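You operate a simulated robot arm through the tools that you are given. There is no shell and no other tool. Be economical: measure what you need, move in short steps, check, and stop when the job is done.

Carry out the task below with a simulated robot arm. There is one attempt and no reset: what you move stays moved.

TASK
Stand the square pad beside the black brush. It goes on the side that lies toward x +0.0, y +1.0 (a direction in the base frame), with about 3 cm between them.
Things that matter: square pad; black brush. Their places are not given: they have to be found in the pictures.

Only the result counts: the job must be done as asked and must still hold three seconds after the hand-in. Knocking over, shifting, dropping, spilling or breaking anything else fails it.

THE ROBOT
A 7-joint arm with a two-finger parallel gripper, fixed in place. Base frame: the origin is at the foot of the arm, x ahead of it, y to its left, z up; the work surface is at about z = 0.88. Units: m, degrees, N and s.
With the tool pointing down near the work surface it reaches from about 0.24 to 0.68 m from the base axis. Its first joint turns from -66.0 to 66.0 degrees. Payload 2.4 kg.
The tool frame sits at the grasp point between the pads (the TCP): z along the fingers, y along the line on which they close. The tips reach 0.03 m beyond it. The gripper opens to 0.094 m. The fingers are 0.028 m wide and 0.01 m thick; the gripper's body (0.05 by 0.096 m) begins 0.055 m behind the TCP.
Orientation is that of the tool frame in the base frame, as [roll, pitch, yaw] about the fixed x, y, z axes, in that order (R = Rz(yaw) Ry(pitch) Rx(roll)). With the fingers straight down and closing along the base's y, the tool's x points along the base's -x, its y along +y and its z along -z.

THE INTERFACE
- The arm moves only by the tool play_rows. Its argument "deltas" is a list of rows, each a list of 7 numbers: the shift along the base's x, y, z in m, then the turn, a rotation vector about the base's x, y, z in degrees, then the opening, from 0 (shut) to 1 (fully open). In form: [[x, y, z, rx, ry, rz, claw], ...]. A call has 1 to 12 rows; each row is the pose to reach, as a shift and turn from the pose commanded when the call began. Rows are played at 5 a second. More than 0.05 m and 8.6 degrees between two rows, or a gripper value outside its range, and nothing of the call is played. Where a pose cannot be reached the arm comes as near as it can. A force on the tool above 40 N (or 10 N above the force at the start of the call, whichever is more), or a blocked arm, ends the call early, and 0.2 s more pass. Each finger travels about 0.153 m/s and halts on what it meets, pressing with about 34 N; the grip force reading is that of the motor and also rises with nothing between the fingers. The clock runs only during rows and for 0.2 s after the last one: add rows that repeat a pose to give the fingers time. The reply holds the time, the measured pose of the TCP, the force on the tool along the base axes, the opening and the grip force, in the units named above and with some noise.
- Cameras (640 x 400 px; columns grow to the right, rows downward): "scene" is fixed at [0.0434, 0.4676, 1.451]; the picture's right is [-0.64, -0.77, 0.00], its down [-0.42, 0.35, -0.84] and it looks along [0.65, -0.53, -0.55] (base axes); focal length 367 px, centre (320, 200). "wrist" rides on the gripper at [-0.037, 0, -0.058] in the tool frame; the picture's right is [0.00, -1.00, 0.00], its down [0.97, 0.00, -0.24] and it looks along [0.24, 0.00, 0.97] (tool axes); focal length 218 px, centre (320, 200).
- get_image(camera): a new picture of that camera. The clock stands still meanwhile.
- measure_at(camera, pixels): for up to 12 pixels [column, row] of the newest picture of that camera ("zoom" is the newest enlarged one), the place [x, y, z] in the base frame of the surface seen there, good to about 0.002 m, but the place of the scene camera against the robot may be out by one fixed shift of up to 0.025 m in any direction. The clock stands still meanwhile.
- close_up(camera, box): a new picture of the part [left, top, right, bottom] of that camera's present view, enlarged. The clock stands still meanwhile.
- finish_job(): hands the job in; it is judged then, once.

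Keep the steps short. Do not move on a guess: measure, check each grasp and each placing, and mend mistakes. In all there are 60 turns and 22 pictures (those below and enlarged ones count). Leave the gripper open and the arm clear of the work at the hand-in unless told otherwise, and finish with a single line.

The tools are called after "Call:" as name(argument=value, ...) on one line, values as JSON. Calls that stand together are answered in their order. play_rows: Moves the arm, as the interface text tells. Its arguments: {"type":"object","properties":{"deltas":{"type":"array"}},"required":["deltas"]} The other tools are called the same way: get_image (camera) takes a picture; measure_at (camera, pixels) gives the place of the surface under pixels of a picture; close_up (camera, box) takes an enlarged picture of a part of a camera's view; finish_job () hands the job in.

At the start:

```text
time: 0.0
ee_pos: [0.3992, 0.0881, 1.1562]
tool_rot: [-180.0, 0.0, 180.0]
force: [0.7, -1.2, -0.2]
opening: 0.0941
grasp_force: 0.0
```

scene: 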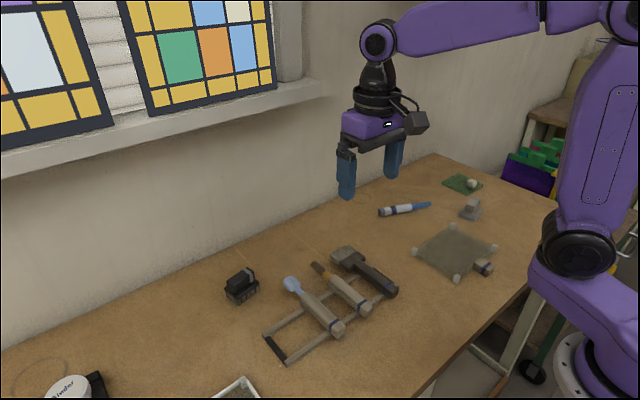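
wrist: 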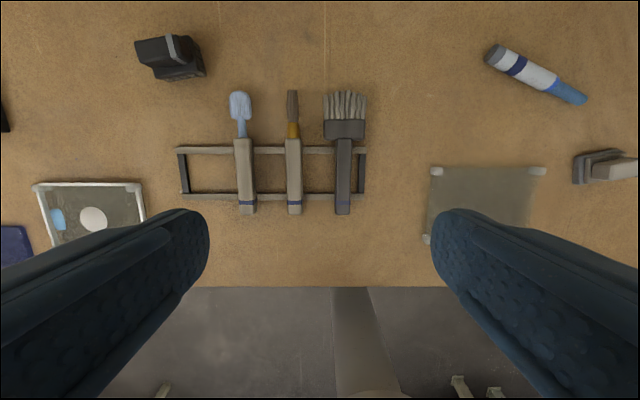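

I'll look closer at the candidates: the dark object near (242,287), the objects on the right, and the lower left.

Call:
close_up(camera="scene", box=[200, 230, 420, 368])

Call:
close_up(camera="scene", box=[360, 160, 520, 290])

Call:
close_up(camera="wrist", box=[0, 0, 240, 250])

Call:
close_up(camera="wrist", box=[400, 20, 640, 250])

```text
2.90 times, centred on (310, 299) of scene
```

zoom: 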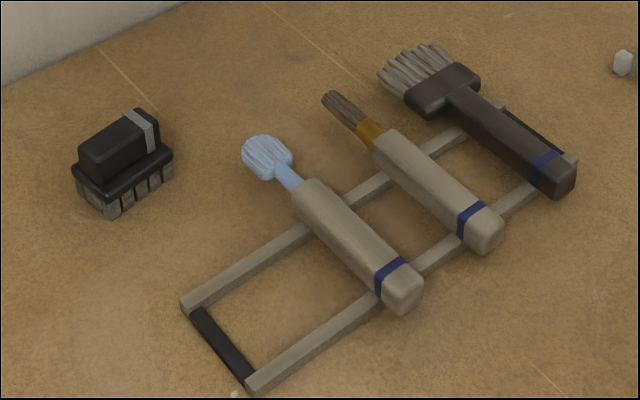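

```text
3.08 times, centred on (440, 225) of scene
```

zoom: 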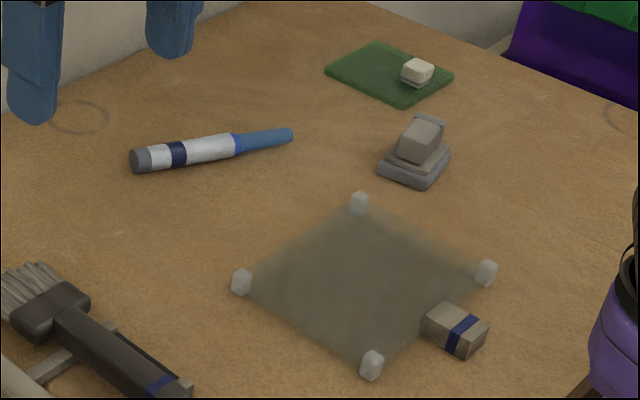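

```text
1.60 times, centred on (120, 125) of wrist
```

zoom: 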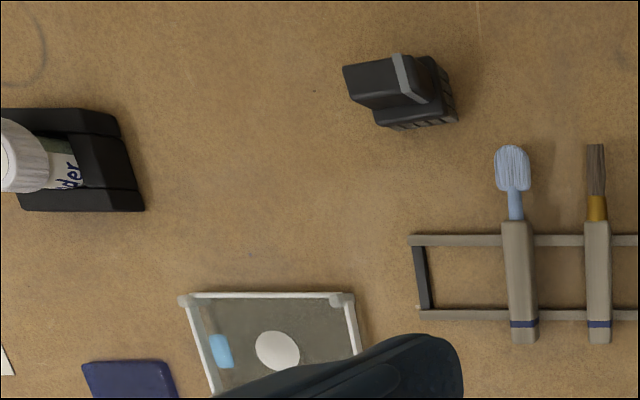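

```text
1.74 times, centred on (520, 135) of wrist
```

zoom: 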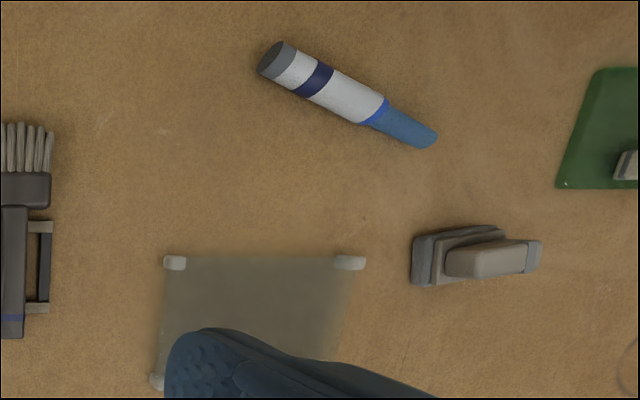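

The dark block brush with the grey strap is at (242,287), and the likely pad is the grey handled block at (470,208). I'll measure them from the wrist view, which has no fixed shift, and also from the scene.

Call:
measure_at(camera="wrist", pixels=[[155, 50], [175, 50], [187, 72], [205, 72], [577, 170], [600, 168], [625, 170], [577, 182], [500, 130], [630, 120], [10, 235], [345, 130]])

Call:
measure_at(camera="scene", pixels=[[240, 279], [243, 297], [250, 272], [230, 292], [472, 205], [470, 215], [484, 267], [462, 183], [472, 183], [345, 255], [235, 320]])

```text
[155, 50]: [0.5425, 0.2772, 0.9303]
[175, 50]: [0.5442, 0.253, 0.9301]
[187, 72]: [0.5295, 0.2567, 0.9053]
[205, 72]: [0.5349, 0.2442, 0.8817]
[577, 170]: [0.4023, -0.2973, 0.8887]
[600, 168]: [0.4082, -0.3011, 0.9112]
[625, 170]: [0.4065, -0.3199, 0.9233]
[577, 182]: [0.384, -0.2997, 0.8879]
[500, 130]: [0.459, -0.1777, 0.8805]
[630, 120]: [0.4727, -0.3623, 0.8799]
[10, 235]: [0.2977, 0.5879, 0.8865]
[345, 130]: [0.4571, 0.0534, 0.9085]
```

```text
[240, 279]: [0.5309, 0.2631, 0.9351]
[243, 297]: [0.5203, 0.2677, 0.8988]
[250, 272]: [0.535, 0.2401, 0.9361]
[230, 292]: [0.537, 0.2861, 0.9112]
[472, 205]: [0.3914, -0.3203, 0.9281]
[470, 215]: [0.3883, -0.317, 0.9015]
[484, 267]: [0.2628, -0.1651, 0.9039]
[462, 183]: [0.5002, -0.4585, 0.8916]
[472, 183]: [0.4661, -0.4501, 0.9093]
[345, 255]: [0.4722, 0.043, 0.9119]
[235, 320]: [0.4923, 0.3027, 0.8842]
```

Pad candidate is near (0.395,-0.31), about 0.045 m tall with a handle. I'll move above it, staying high, and look straight down.

Call:
play_rows(deltas=[[0, -0.04, 0, 0, 0, 0, 1], [0, -0.08, 0, 0, 0, 0, 1], [0, -0.12, 0, 0, 0, 0, 1], [0, -0.16, 0, 0, 0, 0, 1], [0, -0.2, 0, 0, 0, 0, 1], [0, -0.24, 0, 0, 0, 0, 1], [0, -0.28, 0, 0, 0, 0, 1], [0, -0.32, 0, 0, 0, 0, 1], [0, -0.36, -0.02, 0, 0, 0, 1], [0, -0.4, -0.05, 0, 0, 0, 1], [0, -0.4, -0.05, 0, 0, 0, 1]])

Call:
get_image(camera="wrist")

```text
time: 2.4
ee_pos: [0.4007, -0.3124, 1.1069]
tool_rot: [-180.0, 0.0, 180.0]
force: [0.1, -0.2, -0.6]
opening: 0.0939
grasp_force: 0.1
```

```text
15 pictures are left
```

wrist: 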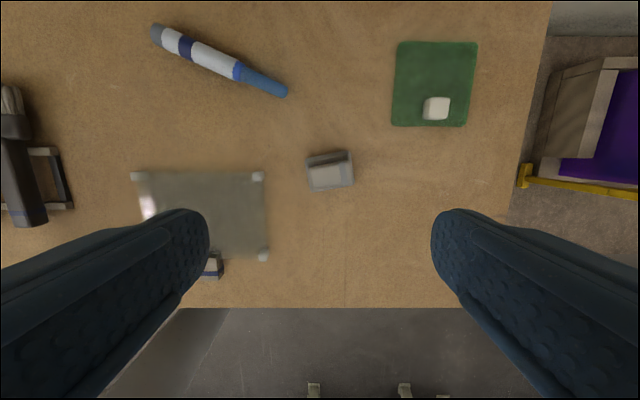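

Call:
close_up(camera="wrist", box=[270, 30, 490, 210])

```text
2.22 times, centred on (380, 120) of wrist
```

zoom: 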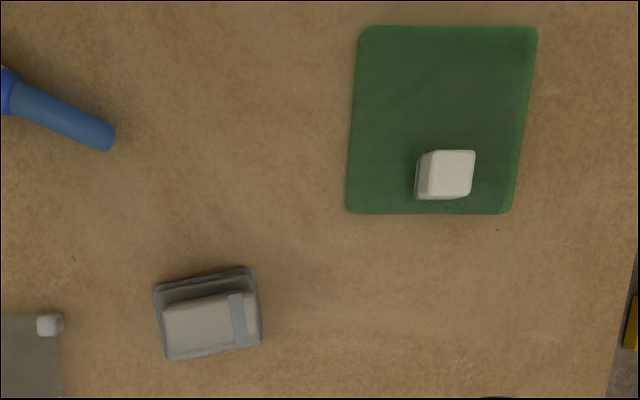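

The grey block is a square base with a narrower grip on top, slightly turned. I'll measure its corners and grip.

Call:
measure_at(camera="zoom", pixels=[[158, 289], [249, 272], [168, 310], [240, 293], [171, 354], [236, 342], [255, 340], [252, 290], [200, 290], [205, 325], [140, 320], [280, 320]])

```text
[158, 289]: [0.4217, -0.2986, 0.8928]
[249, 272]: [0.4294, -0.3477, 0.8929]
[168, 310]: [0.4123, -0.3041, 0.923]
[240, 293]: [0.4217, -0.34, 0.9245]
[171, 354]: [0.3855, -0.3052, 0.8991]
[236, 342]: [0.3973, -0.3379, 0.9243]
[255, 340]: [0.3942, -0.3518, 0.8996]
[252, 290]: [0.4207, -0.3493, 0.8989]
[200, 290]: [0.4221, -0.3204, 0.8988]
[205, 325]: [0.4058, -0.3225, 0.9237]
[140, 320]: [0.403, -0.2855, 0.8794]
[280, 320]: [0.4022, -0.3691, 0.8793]
```

The grey one is about 5 cm square with a ridge on top. Before touching it, I'll check the left of the table (navy item) and the brush/goal area from above.

Call:
play_rows(deltas=[[0, 0.05, 0.03, 0, 0, 0, 1], [0, 0.1, 0.05, 0, 0, 0, 1], [0, 0.15, 0.05, 0, 0, 0, 1], [0, 0.2, 0.05, 0, 0, 0, 1], [0, 0.25, 0.05, 0, 0, 0, 1], [0, 0.3, 0.05, 0, 0, 0, 1], [0, 0.35, 0.05, 0, 0, 0, 1], [0, 0.4, 0.05, 0, 0, 0, 1], [0, 0.45, 0.05, 0, 0, 0, 1], [0, 0.5, 0.05, 0, 0, 0, 1], [0, 0.55, 0.05, 0, 0, 0, 1], [0, 0.6, 0.05, 0, 0, 0, 1]])

Call:
play_rows(deltas=[[0.02, 0.03, 0, 0, 0, 0, 1], [0.04, 0.06, 0, 0, 0, 0, 1], [0.04, 0.06, 0, 0, 0, 0, 1]])

Call:
get_image(camera="wrist")

```text
refused: row 1 steps farther than a row can; nothing moved
```

```text
time: 3.2
ee_pos: [0.4404, -0.2521, 1.1064]
tool_rot: [180.0, 0.0, -180.0]
force: [-0.1, 0.1, 0.1]
opening: 0.0941
grasp_force: 0.1
```

```text
13 pictures are left
```

wrist: 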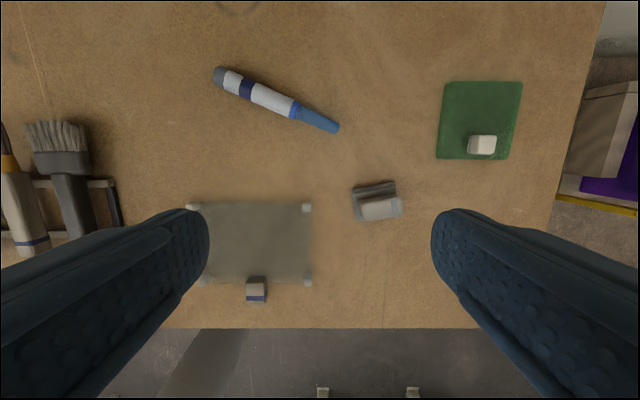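

The first step was too long, so the big move was refused. I'll redo it with shorter steps, going toward the left.

Call:
play_rows(deltas=[[0, 0.025, 0.03, 0, 0, 0, 1], [0, 0.07, 0.045, 0, 0, 0, 1], [0, 0.118, 0.045, 0, 0, 0, 1], [0, 0.166, 0.045, 0, 0, 0, 1], [0, 0.214, 0.045, 0, 0, 0, 1], [0, 0.262, 0.045, 0, 0, 0, 1], [0, 0.31, 0.045, 0, 0, 0, 1], [0, 0.358, 0.045, 0, 0, 0, 1], [0, 0.406, 0.045, 0, 0, 0, 1], [0, 0.454, 0.045, 0, 0, 0, 1], [0, 0.502, 0.045, 0, 0, 0, 1], [0, 0.55, 0.045, 0, 0, 0, 1]])

Call:
get_image(camera="wrist")

```text
time: 5.8
ee_pos: [0.442, 0.2976, 1.1498]
tool_rot: [-180.0, 0.0, 180.0]
force: [0.0, -0.2, -0.2]
opening: 0.0943
grasp_force: 0.0
```

```text
12 pictures are left
```

wrist: 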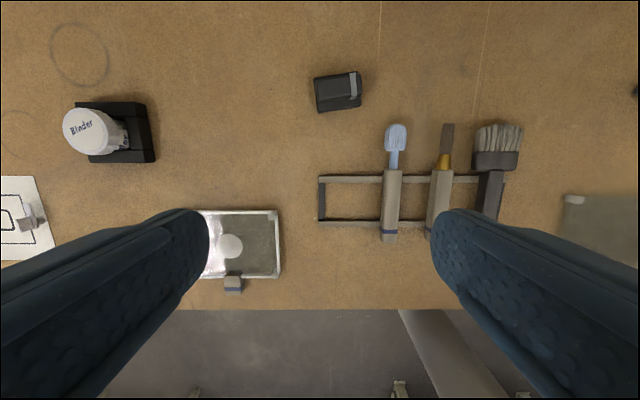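

The goal space left of the brush (around 270,90) is clear. The navy item is a thin sheet at the edge of reach, so the grey handled square is the pad. I'll enlarge the brush and measure it.

Call:
close_up(camera="wrist", box=[220, 40, 400, 152])

Call:
measure_at(camera="zoom", pixels=[[335, 140], [343, 240], [348, 256], [455, 225], [500, 215], [504, 130], [490, 112], [400, 180], [330, 180], [345, 250], [498, 212], [320, 200]])

```text
3.56 times, centred on (310, 96) of wrist
```

zoom: 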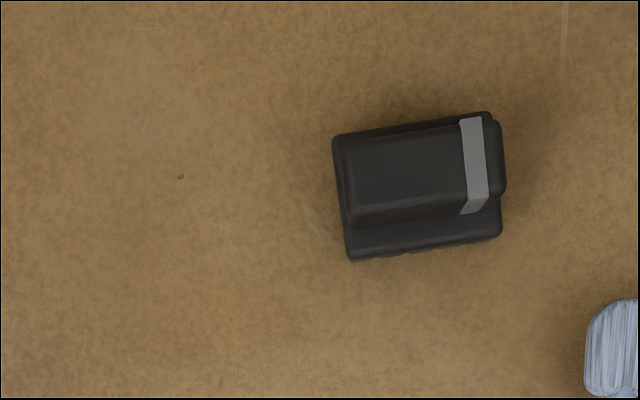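

```text
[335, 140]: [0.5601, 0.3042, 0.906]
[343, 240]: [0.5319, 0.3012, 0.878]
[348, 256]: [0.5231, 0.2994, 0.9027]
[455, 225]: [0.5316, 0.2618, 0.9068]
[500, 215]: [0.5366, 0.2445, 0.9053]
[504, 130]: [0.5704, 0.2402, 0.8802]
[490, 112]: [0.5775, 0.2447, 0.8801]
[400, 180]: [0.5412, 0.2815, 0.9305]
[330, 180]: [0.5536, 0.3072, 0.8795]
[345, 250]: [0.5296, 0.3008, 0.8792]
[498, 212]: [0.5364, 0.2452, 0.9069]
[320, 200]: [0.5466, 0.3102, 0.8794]
```

Brush: base centre ≈ (0.5465, 0.2745), footprint 5.6×3.8 cm, turned about 10°, same as the pad. Goal for the pad centre ≈ (0.5465, 0.360). Next I go back to the pad, turning the tool -80° so the fingers close across its ridge.

Call:
play_rows(deltas=[[-0.003, -0.045, 0, 0, 0, -6.67, 1], [-0.006, -0.09, 0, 0, 0, -13.33, 1], [-0.009, -0.135, 0, 0, 0, -20, 1], [-0.012, -0.18, 0, 0, 0, -26.67, 1], [-0.015, -0.225, 0, 0, 0, -33.33, 1], [-0.018, -0.27, 0, 0, 0, -40, 1], [-0.021, -0.315, 0, 0, 0, -46.67, 1], [-0.024, -0.36, 0, 0, 0, -53.33, 1], [-0.027, -0.405, 0, 0, 0, -60, 1], [-0.03, -0.45, 0, 0, 0, -66.67, 1], [-0.033, -0.495, 0, 0, 0, -73.33, 1], [-0.036, -0.54, 0, 0, 0, -80, 1]])

Call:
play_rows(deltas=[[0, -0.03, -0.02, 0, 0, 0, 1], [0, -0.06, -0.05, 0, 0, 0, 1], [0, -0.08, -0.09, 0, 0, 0, 1], [0, -0.082, -0.13, 0, 0, 0, 1], [0, -0.082, -0.14, 0, 0, 0, 1], [0, -0.082, -0.14, 0, 0, 0, 1]])

Call:
get_image(camera="wrist")

```text
time: 8.4
ee_pos: [0.405, -0.2403, 1.1536]
tool_rot: [180.0, 0.0, 99.9]
force: [0.0, 0.0, 0.2]
opening: 0.0941
grasp_force: 0.1
```

```text
time: 9.8
ee_pos: [0.4052, -0.324, 1.012]
tool_rot: [-180.0, 0.0, 100.1]
force: [0.1, -0.1, -0.5]
opening: 0.0939
grasp_force: 0.1
```

```text
10 pictures are left
```

wrist: 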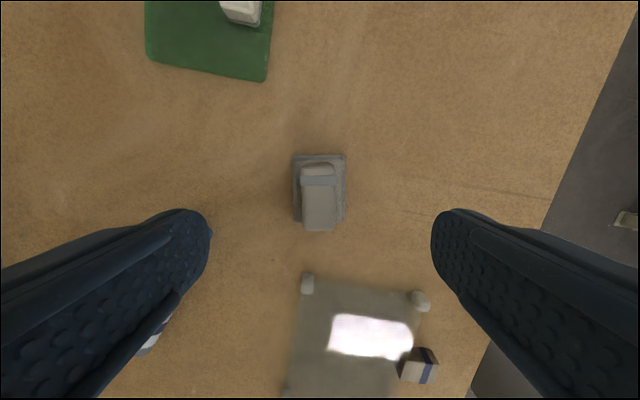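

The pad is now straight in the view, centred at about column 319. Measuring base and ridge edges.

Call:
measure_at(camera="wrist", pixels=[[295, 158], [344, 157], [296, 218], [342, 218], [305, 190], [334, 190], [306, 226], [333, 226], [304, 170], [333, 167], [319, 205], [319, 160]])

```text
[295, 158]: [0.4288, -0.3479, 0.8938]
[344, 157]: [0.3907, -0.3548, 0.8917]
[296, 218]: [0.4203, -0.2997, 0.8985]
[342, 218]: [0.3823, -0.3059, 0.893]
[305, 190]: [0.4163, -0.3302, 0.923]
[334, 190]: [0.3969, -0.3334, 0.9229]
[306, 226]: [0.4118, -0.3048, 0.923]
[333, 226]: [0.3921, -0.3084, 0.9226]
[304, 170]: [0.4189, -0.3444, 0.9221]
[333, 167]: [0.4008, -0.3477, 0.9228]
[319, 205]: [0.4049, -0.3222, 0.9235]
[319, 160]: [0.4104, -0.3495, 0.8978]
```

Pad base centre is (0.4055,-0.327), 4×5 cm; ridge 2 cm thick, top 0.923, base top about 0.899. I'll lower to TCP z ≈ 0.933 so the tips clear the base, then close.

Call:
play_rows(deltas=[[0, -0.002, -0.03, 0, 0, 0, 1], [0, -0.002, -0.06, 0, 0, 0, 1], [0, -0.002, -0.0785, 0, 0, 0, 1], [0, -0.002, -0.0785, 0, 0, 0, 1]])

Call:
play_rows(deltas=[[0, 0, 0, 0, 0, 0, 0.5], [0, 0, 0, 0, 0, 0, 0.2], [0, 0, 0, 0, 0, 0, 0], [0, 0, 0, 0, 0, 0, 0], [0, 0, 0, 0, 0, 0, 0]])

```text
time: 10.8
ee_pos: [0.4032, -0.3257, 0.9342]
tool_rot: [180.0, 0.0, 100.0]
force: [0.3, -0.3, 0.5]
opening: 0.0939
grasp_force: 0.0
```

```text
time: 12.0
ee_pos: [0.4039, -0.3251, 0.9338]
tool_rot: [179.9, 0.0, 99.9]
force: [0.4, 0.2, 0.2]
opening: 0.023
grasp_force: 33.7
```

The fingers stopped at 0.023 m with 34 N: the ridge is held. I'll lift slowly and check the grasp.

Call:
play_rows(deltas=[[0, 0, 0.01, 0, 0, 0, 0], [0, 0, 0.03, 0, 0, 0, 0], [0, 0, 0.07, 0, 0, 0, 0], [0, 0, 0.11, 0, 0, 0, 0], [0, 0, 0.15, 0, 0, 0, 0], [0, 0, 0.15, 0, 0, 0, 0]])

Call:
get_image(camera="wrist")

```text
time: 13.4
ee_pos: [0.4043, -0.3243, 1.0855]
tool_rot: [-180.0, 0.1, 100.0]
force: [0.0, 0.0, -1.2]
opening: 0.0232
grasp_force: 34.0
```

```text
9 pictures are left
```

wrist: 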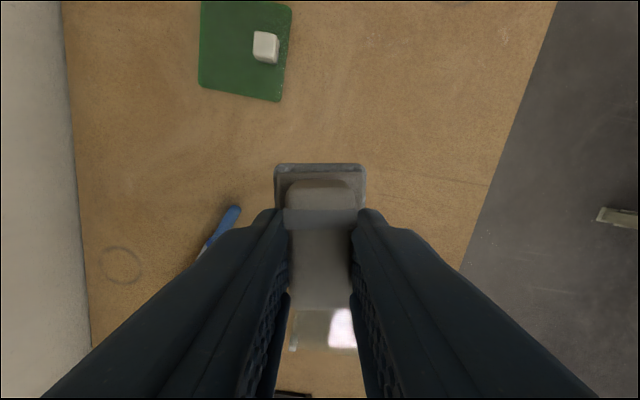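

The pad hangs level and straight in the fingers. I'll carry it high over to above the goal.

Call:
play_rows(deltas=[[0.0089, 0.0428, 0, 0, 0, 0, 0], [0.0178, 0.0856, 0, 0, 0, 0, 0], [0.0267, 0.1284, 0, 0, 0, 0, 0], [0.0355, 0.1713, 0, 0, 0, 0, 0], [0.0444, 0.2141, 0, 0, 0, 0, 0], [0.0533, 0.2569, 0, 0, 0, 0, 0], [0.0622, 0.2997, 0, 0, 0, 0, 0], [0.0711, 0.3425, 0, 0, 0, 0, 0], [0.08, 0.3853, 0, 0, 0, 0, 0], [0.0889, 0.4281, 0, 0, 0, 0, 0], [0.0978, 0.4709, 0, 0, 0, 0, 0], [0.1067, 0.5138, 0, 0, 0, 0, 0]])

Call:
play_rows(deltas=[[0.0089, 0.0428, 0, 0, 0, 0, 0], [0.0178, 0.0856, 0, 0, 0, 0, 0], [0.0267, 0.1284, 0, 0, 0, 0, 0], [0.0355, 0.1713, 0, 0, 0, 0, 0], [0.0355, 0.1713, 0, 0, 0, 0, 0]])

Call:
get_image(camera="wrist")

```text
time: 16.0
ee_pos: [0.5101, 0.1868, 1.0819]
tool_rot: [-179.9, 0.0, 100.0]
force: [0.3, 0.5, -0.8]
opening: 0.0229
grasp_force: 33.8
```

```text
time: 17.2
ee_pos: [0.5472, 0.3596, 1.0822]
tool_rot: [-179.9, 0.0, 100.0]
force: [0.8, 0.2, 0.3]
opening: 0.0229
grasp_force: 34.5
```

```text
8 pictures are left
```

wrist: 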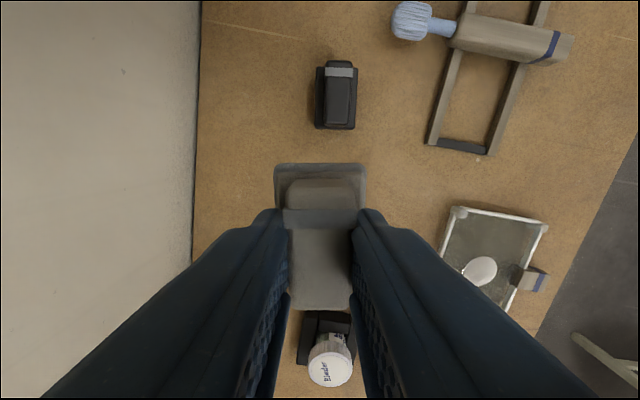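

Now measure the brush's near edge, its corners, and the held pad's far edge.

Call:
measure_at(camera="wrist", pixels=[[318, 126], [352, 127], [317, 70], [335, 127], [335, 100], [335, 140], [278, 168], [362, 168], [320, 166], [355, 70]])

```text
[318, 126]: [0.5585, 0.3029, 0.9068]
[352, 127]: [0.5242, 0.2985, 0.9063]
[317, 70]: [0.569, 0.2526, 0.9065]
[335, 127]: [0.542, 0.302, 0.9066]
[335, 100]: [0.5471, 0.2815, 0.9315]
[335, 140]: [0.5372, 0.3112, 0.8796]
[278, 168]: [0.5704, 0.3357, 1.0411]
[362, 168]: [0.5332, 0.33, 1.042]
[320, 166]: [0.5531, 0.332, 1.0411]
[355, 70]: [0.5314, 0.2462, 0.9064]
```

The gap along y is now about 2.85 cm and x is aligned to within 1–2 mm. I'll shift +2 mm in y, −1 mm in x, and lower to just above the table.

Call:
play_rows(deltas=[[-0.001, 0.002, -0.03, 0, 0, 0, 0], [-0.001, 0.002, -0.07, 0, 0, 0, 0], [-0.001, 0.002, -0.11, 0, 0, 0, 0], [-0.001, 0.002, -0.13, 0, 0, 0, 0], [-0.001, 0.002, -0.14, 0, 0, 0, 0], [-0.001, 0.002, -0.143, 0, 0, 0, 0], [-0.001, 0.002, -0.143, 0, 0, 0, 0]])

```text
time: 18.8
ee_pos: [0.545, 0.3617, 0.9407]
tool_rot: [179.9, 0.0, 100.0]
force: [0.3, 0.8, -1.1]
opening: 0.0228
grasp_force: 33.8
```

No contact yet, at z 0.9407; contact is expected near 0.934. I'll go down in millimetres.

Call:
play_rows(deltas=[[0, 0, -0.003, 0, 0, 0, 0], [0, 0, -0.005, 0, 0, 0, 0], [0, 0, -0.006, 0, 0, 0, 0], [0, 0, -0.006, 0, 0, 0, 0]])

Call:
close_up(camera="scene", box=[130, 220, 290, 320])

```text
time: 19.8
ee_pos: [0.5453, 0.3612, 0.9358]
tool_rot: [180.0, 0.0, 100.0]
force: [-0.6, -0.2, 0.7]
opening: 0.0231
grasp_force: 34.2
```

```text
4.00 times, centred on (210, 270) of scene
```

zoom: 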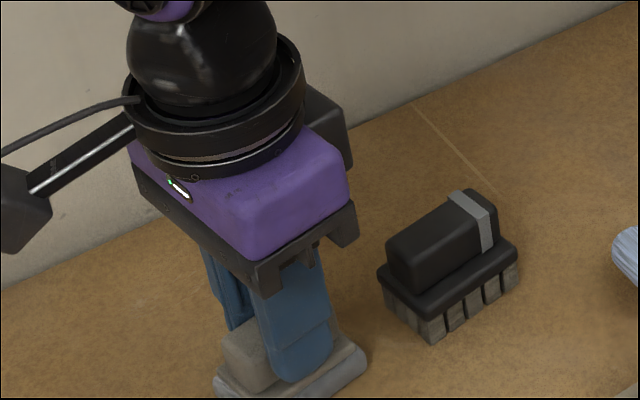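

Nearly down. One to two more millimetres, watching the force.

Call:
play_rows(deltas=[[0, 0, -0.001, 0, 0, 0, 0], [0, 0, -0.001, 0, 0, 0, 0]])

Call:
play_rows(deltas=[[0, 0, -0.001, 0, 0, 0, 0], [0, 0, -0.001, 0, 0, 0, 0]])

```text
time: 20.4
ee_pos: [0.545, 0.3614, 0.9343]
tool_rot: [179.9, 0.0, 100.1]
force: [-0.4, -0.4, 3.1]
opening: 0.023
grasp_force: 34.3
```

```text
time: 21.0
ee_pos: [0.5452, 0.3605, 0.9347]
tool_rot: [179.9, 0.1, 100.0]
force: [-3.3, -2.0, 15.7]
opening: 0.023
grasp_force: 34.0
```

The pad is on the table (15.7 N upward). I'll ease up 1 mm, then open and rise.

Call:
play_rows(deltas=[[0, 0, 0.001, 0, 0, 0, 0], [0, 0, 0.001, 0, 0, 0, 0.3], [0, 0, 0.001, 0, 0, 0, 0.6], [0, 0, 0.001, 0, 0, 0, 0.8], [0, 0, 0.001, 0, 0, 0, 0.8]])

Call:
play_rows(deltas=[[0, 0, 0.02, 0, 0, 0, 0.8], [0, 0, 0.05, 0, 0, 0, 0.8], [0, 0, 0.09, 0, 0, 0, 0.8], [0, 0, 0.13, 0, 0, 0, 1], [0, 0, 0.15, 0, 0, 0, 1], [0, 0, 0.15, 0, 0, 0, 1]])

Call:
get_image(camera="wrist")

```text
time: 22.2
ee_pos: [0.5454, 0.3611, 0.934]
tool_rot: [-179.9, 0.0, 100.0]
force: [-0.4, -0.1, -0.5]
opening: 0.0753
grasp_force: 0.0
```

```text
time: 23.6
ee_pos: [0.5453, 0.3609, 1.0845]
tool_rot: [179.9, 0.1, 100.0]
force: [0.6, 0.3, 0.4]
opening: 0.0939
grasp_force: 0.1
```

```text
6 pictures are left
```

wrist: 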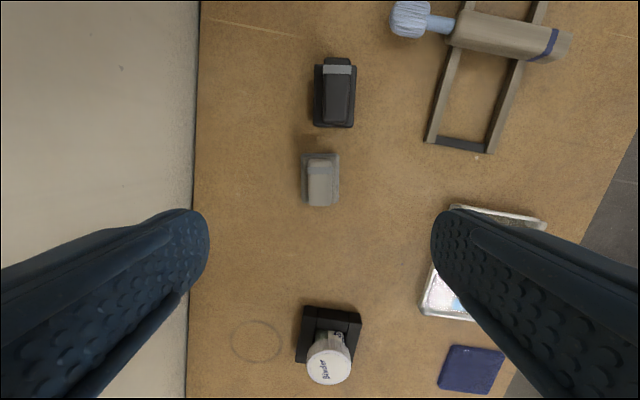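

Pad stands free. I'll measure the gap, and take a closer look at the navy flat item to be sure of the identification.

Call:
measure_at(camera="wrist", pixels=[[303, 156], [337, 155], [303, 203], [336, 203], [320, 156], [318, 123], [351, 124], [335, 125], [320, 190], [470, 370], [450, 348], [500, 352]])

Call:
close_up(camera="wrist", box=[270, 130, 540, 399])

```text
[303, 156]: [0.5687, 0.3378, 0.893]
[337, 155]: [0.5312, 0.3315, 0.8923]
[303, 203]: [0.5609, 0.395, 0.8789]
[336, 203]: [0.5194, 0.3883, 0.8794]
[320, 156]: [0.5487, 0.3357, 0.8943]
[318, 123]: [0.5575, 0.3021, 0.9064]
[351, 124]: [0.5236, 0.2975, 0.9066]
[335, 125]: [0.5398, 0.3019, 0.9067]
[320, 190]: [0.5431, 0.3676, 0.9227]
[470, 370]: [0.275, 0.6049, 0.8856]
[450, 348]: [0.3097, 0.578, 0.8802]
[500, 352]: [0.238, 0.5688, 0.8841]
```

```text
1.49 times, centred on (405, 264) of wrist
```

zoom: 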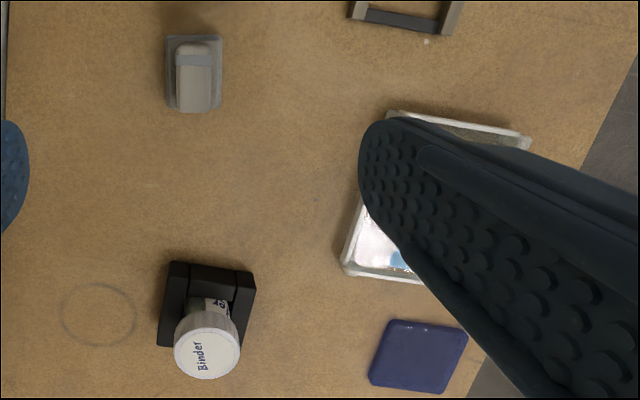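

The pad sits upright with a gap of about 3.1 cm to the brush, which hasn't moved (0.302 before and after). The navy item is a thin mat about 8 cm wide and out of reach, so the identification holds. I'll move the arm well clear and check from the scene camera.

Call:
play_rows(deltas=[[-0.02, -0.03, 0.03, 0, 0, 0, 1], [-0.05, -0.06, 0.05, 0, 0, 0, 1], [-0.08, -0.09, 0.06, 0, 0, 0, 1], [-0.11, -0.12, 0.07, 0, 0, 0, 1], [-0.14, -0.15, 0.07, 0, 0, 0, 1], [-0.15, -0.19, 0.07, 0, 0, 0, 1], [-0.15, -0.23, 0.07, 0, 0, 0, 1], [-0.15, -0.27, 0.07, 0, 0, 0, 1], [-0.15, -0.27, 0.07, 0, 0, 0, 1]])

Call:
get_image(camera="scene")

```text
time: 25.6
ee_pos: [0.3957, 0.0908, 1.1542]
tool_rot: [-179.9, -0.1, 100.0]
force: [0.4, 0.0, 0.1]
opening: 0.094
grasp_force: 0.1
```

```text
4 pictures are left
```

scene: 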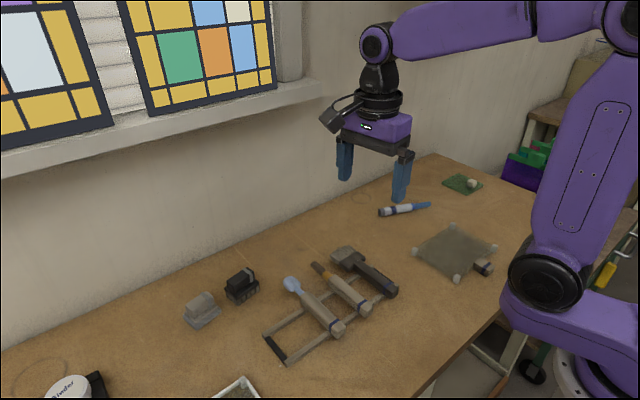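

The pad stands upright at (202,309) beside the brush at (242,287). Nothing else has moved and the arm is clear with the gripper open, so I'm handing in.

Call:
finish_job()

```text
The job is handed in.
```

The grey square pad stands upright on the +y side of the black brush with a gap of about 3 cm, nothing else was moved, and the arm is clear with the gripper open.
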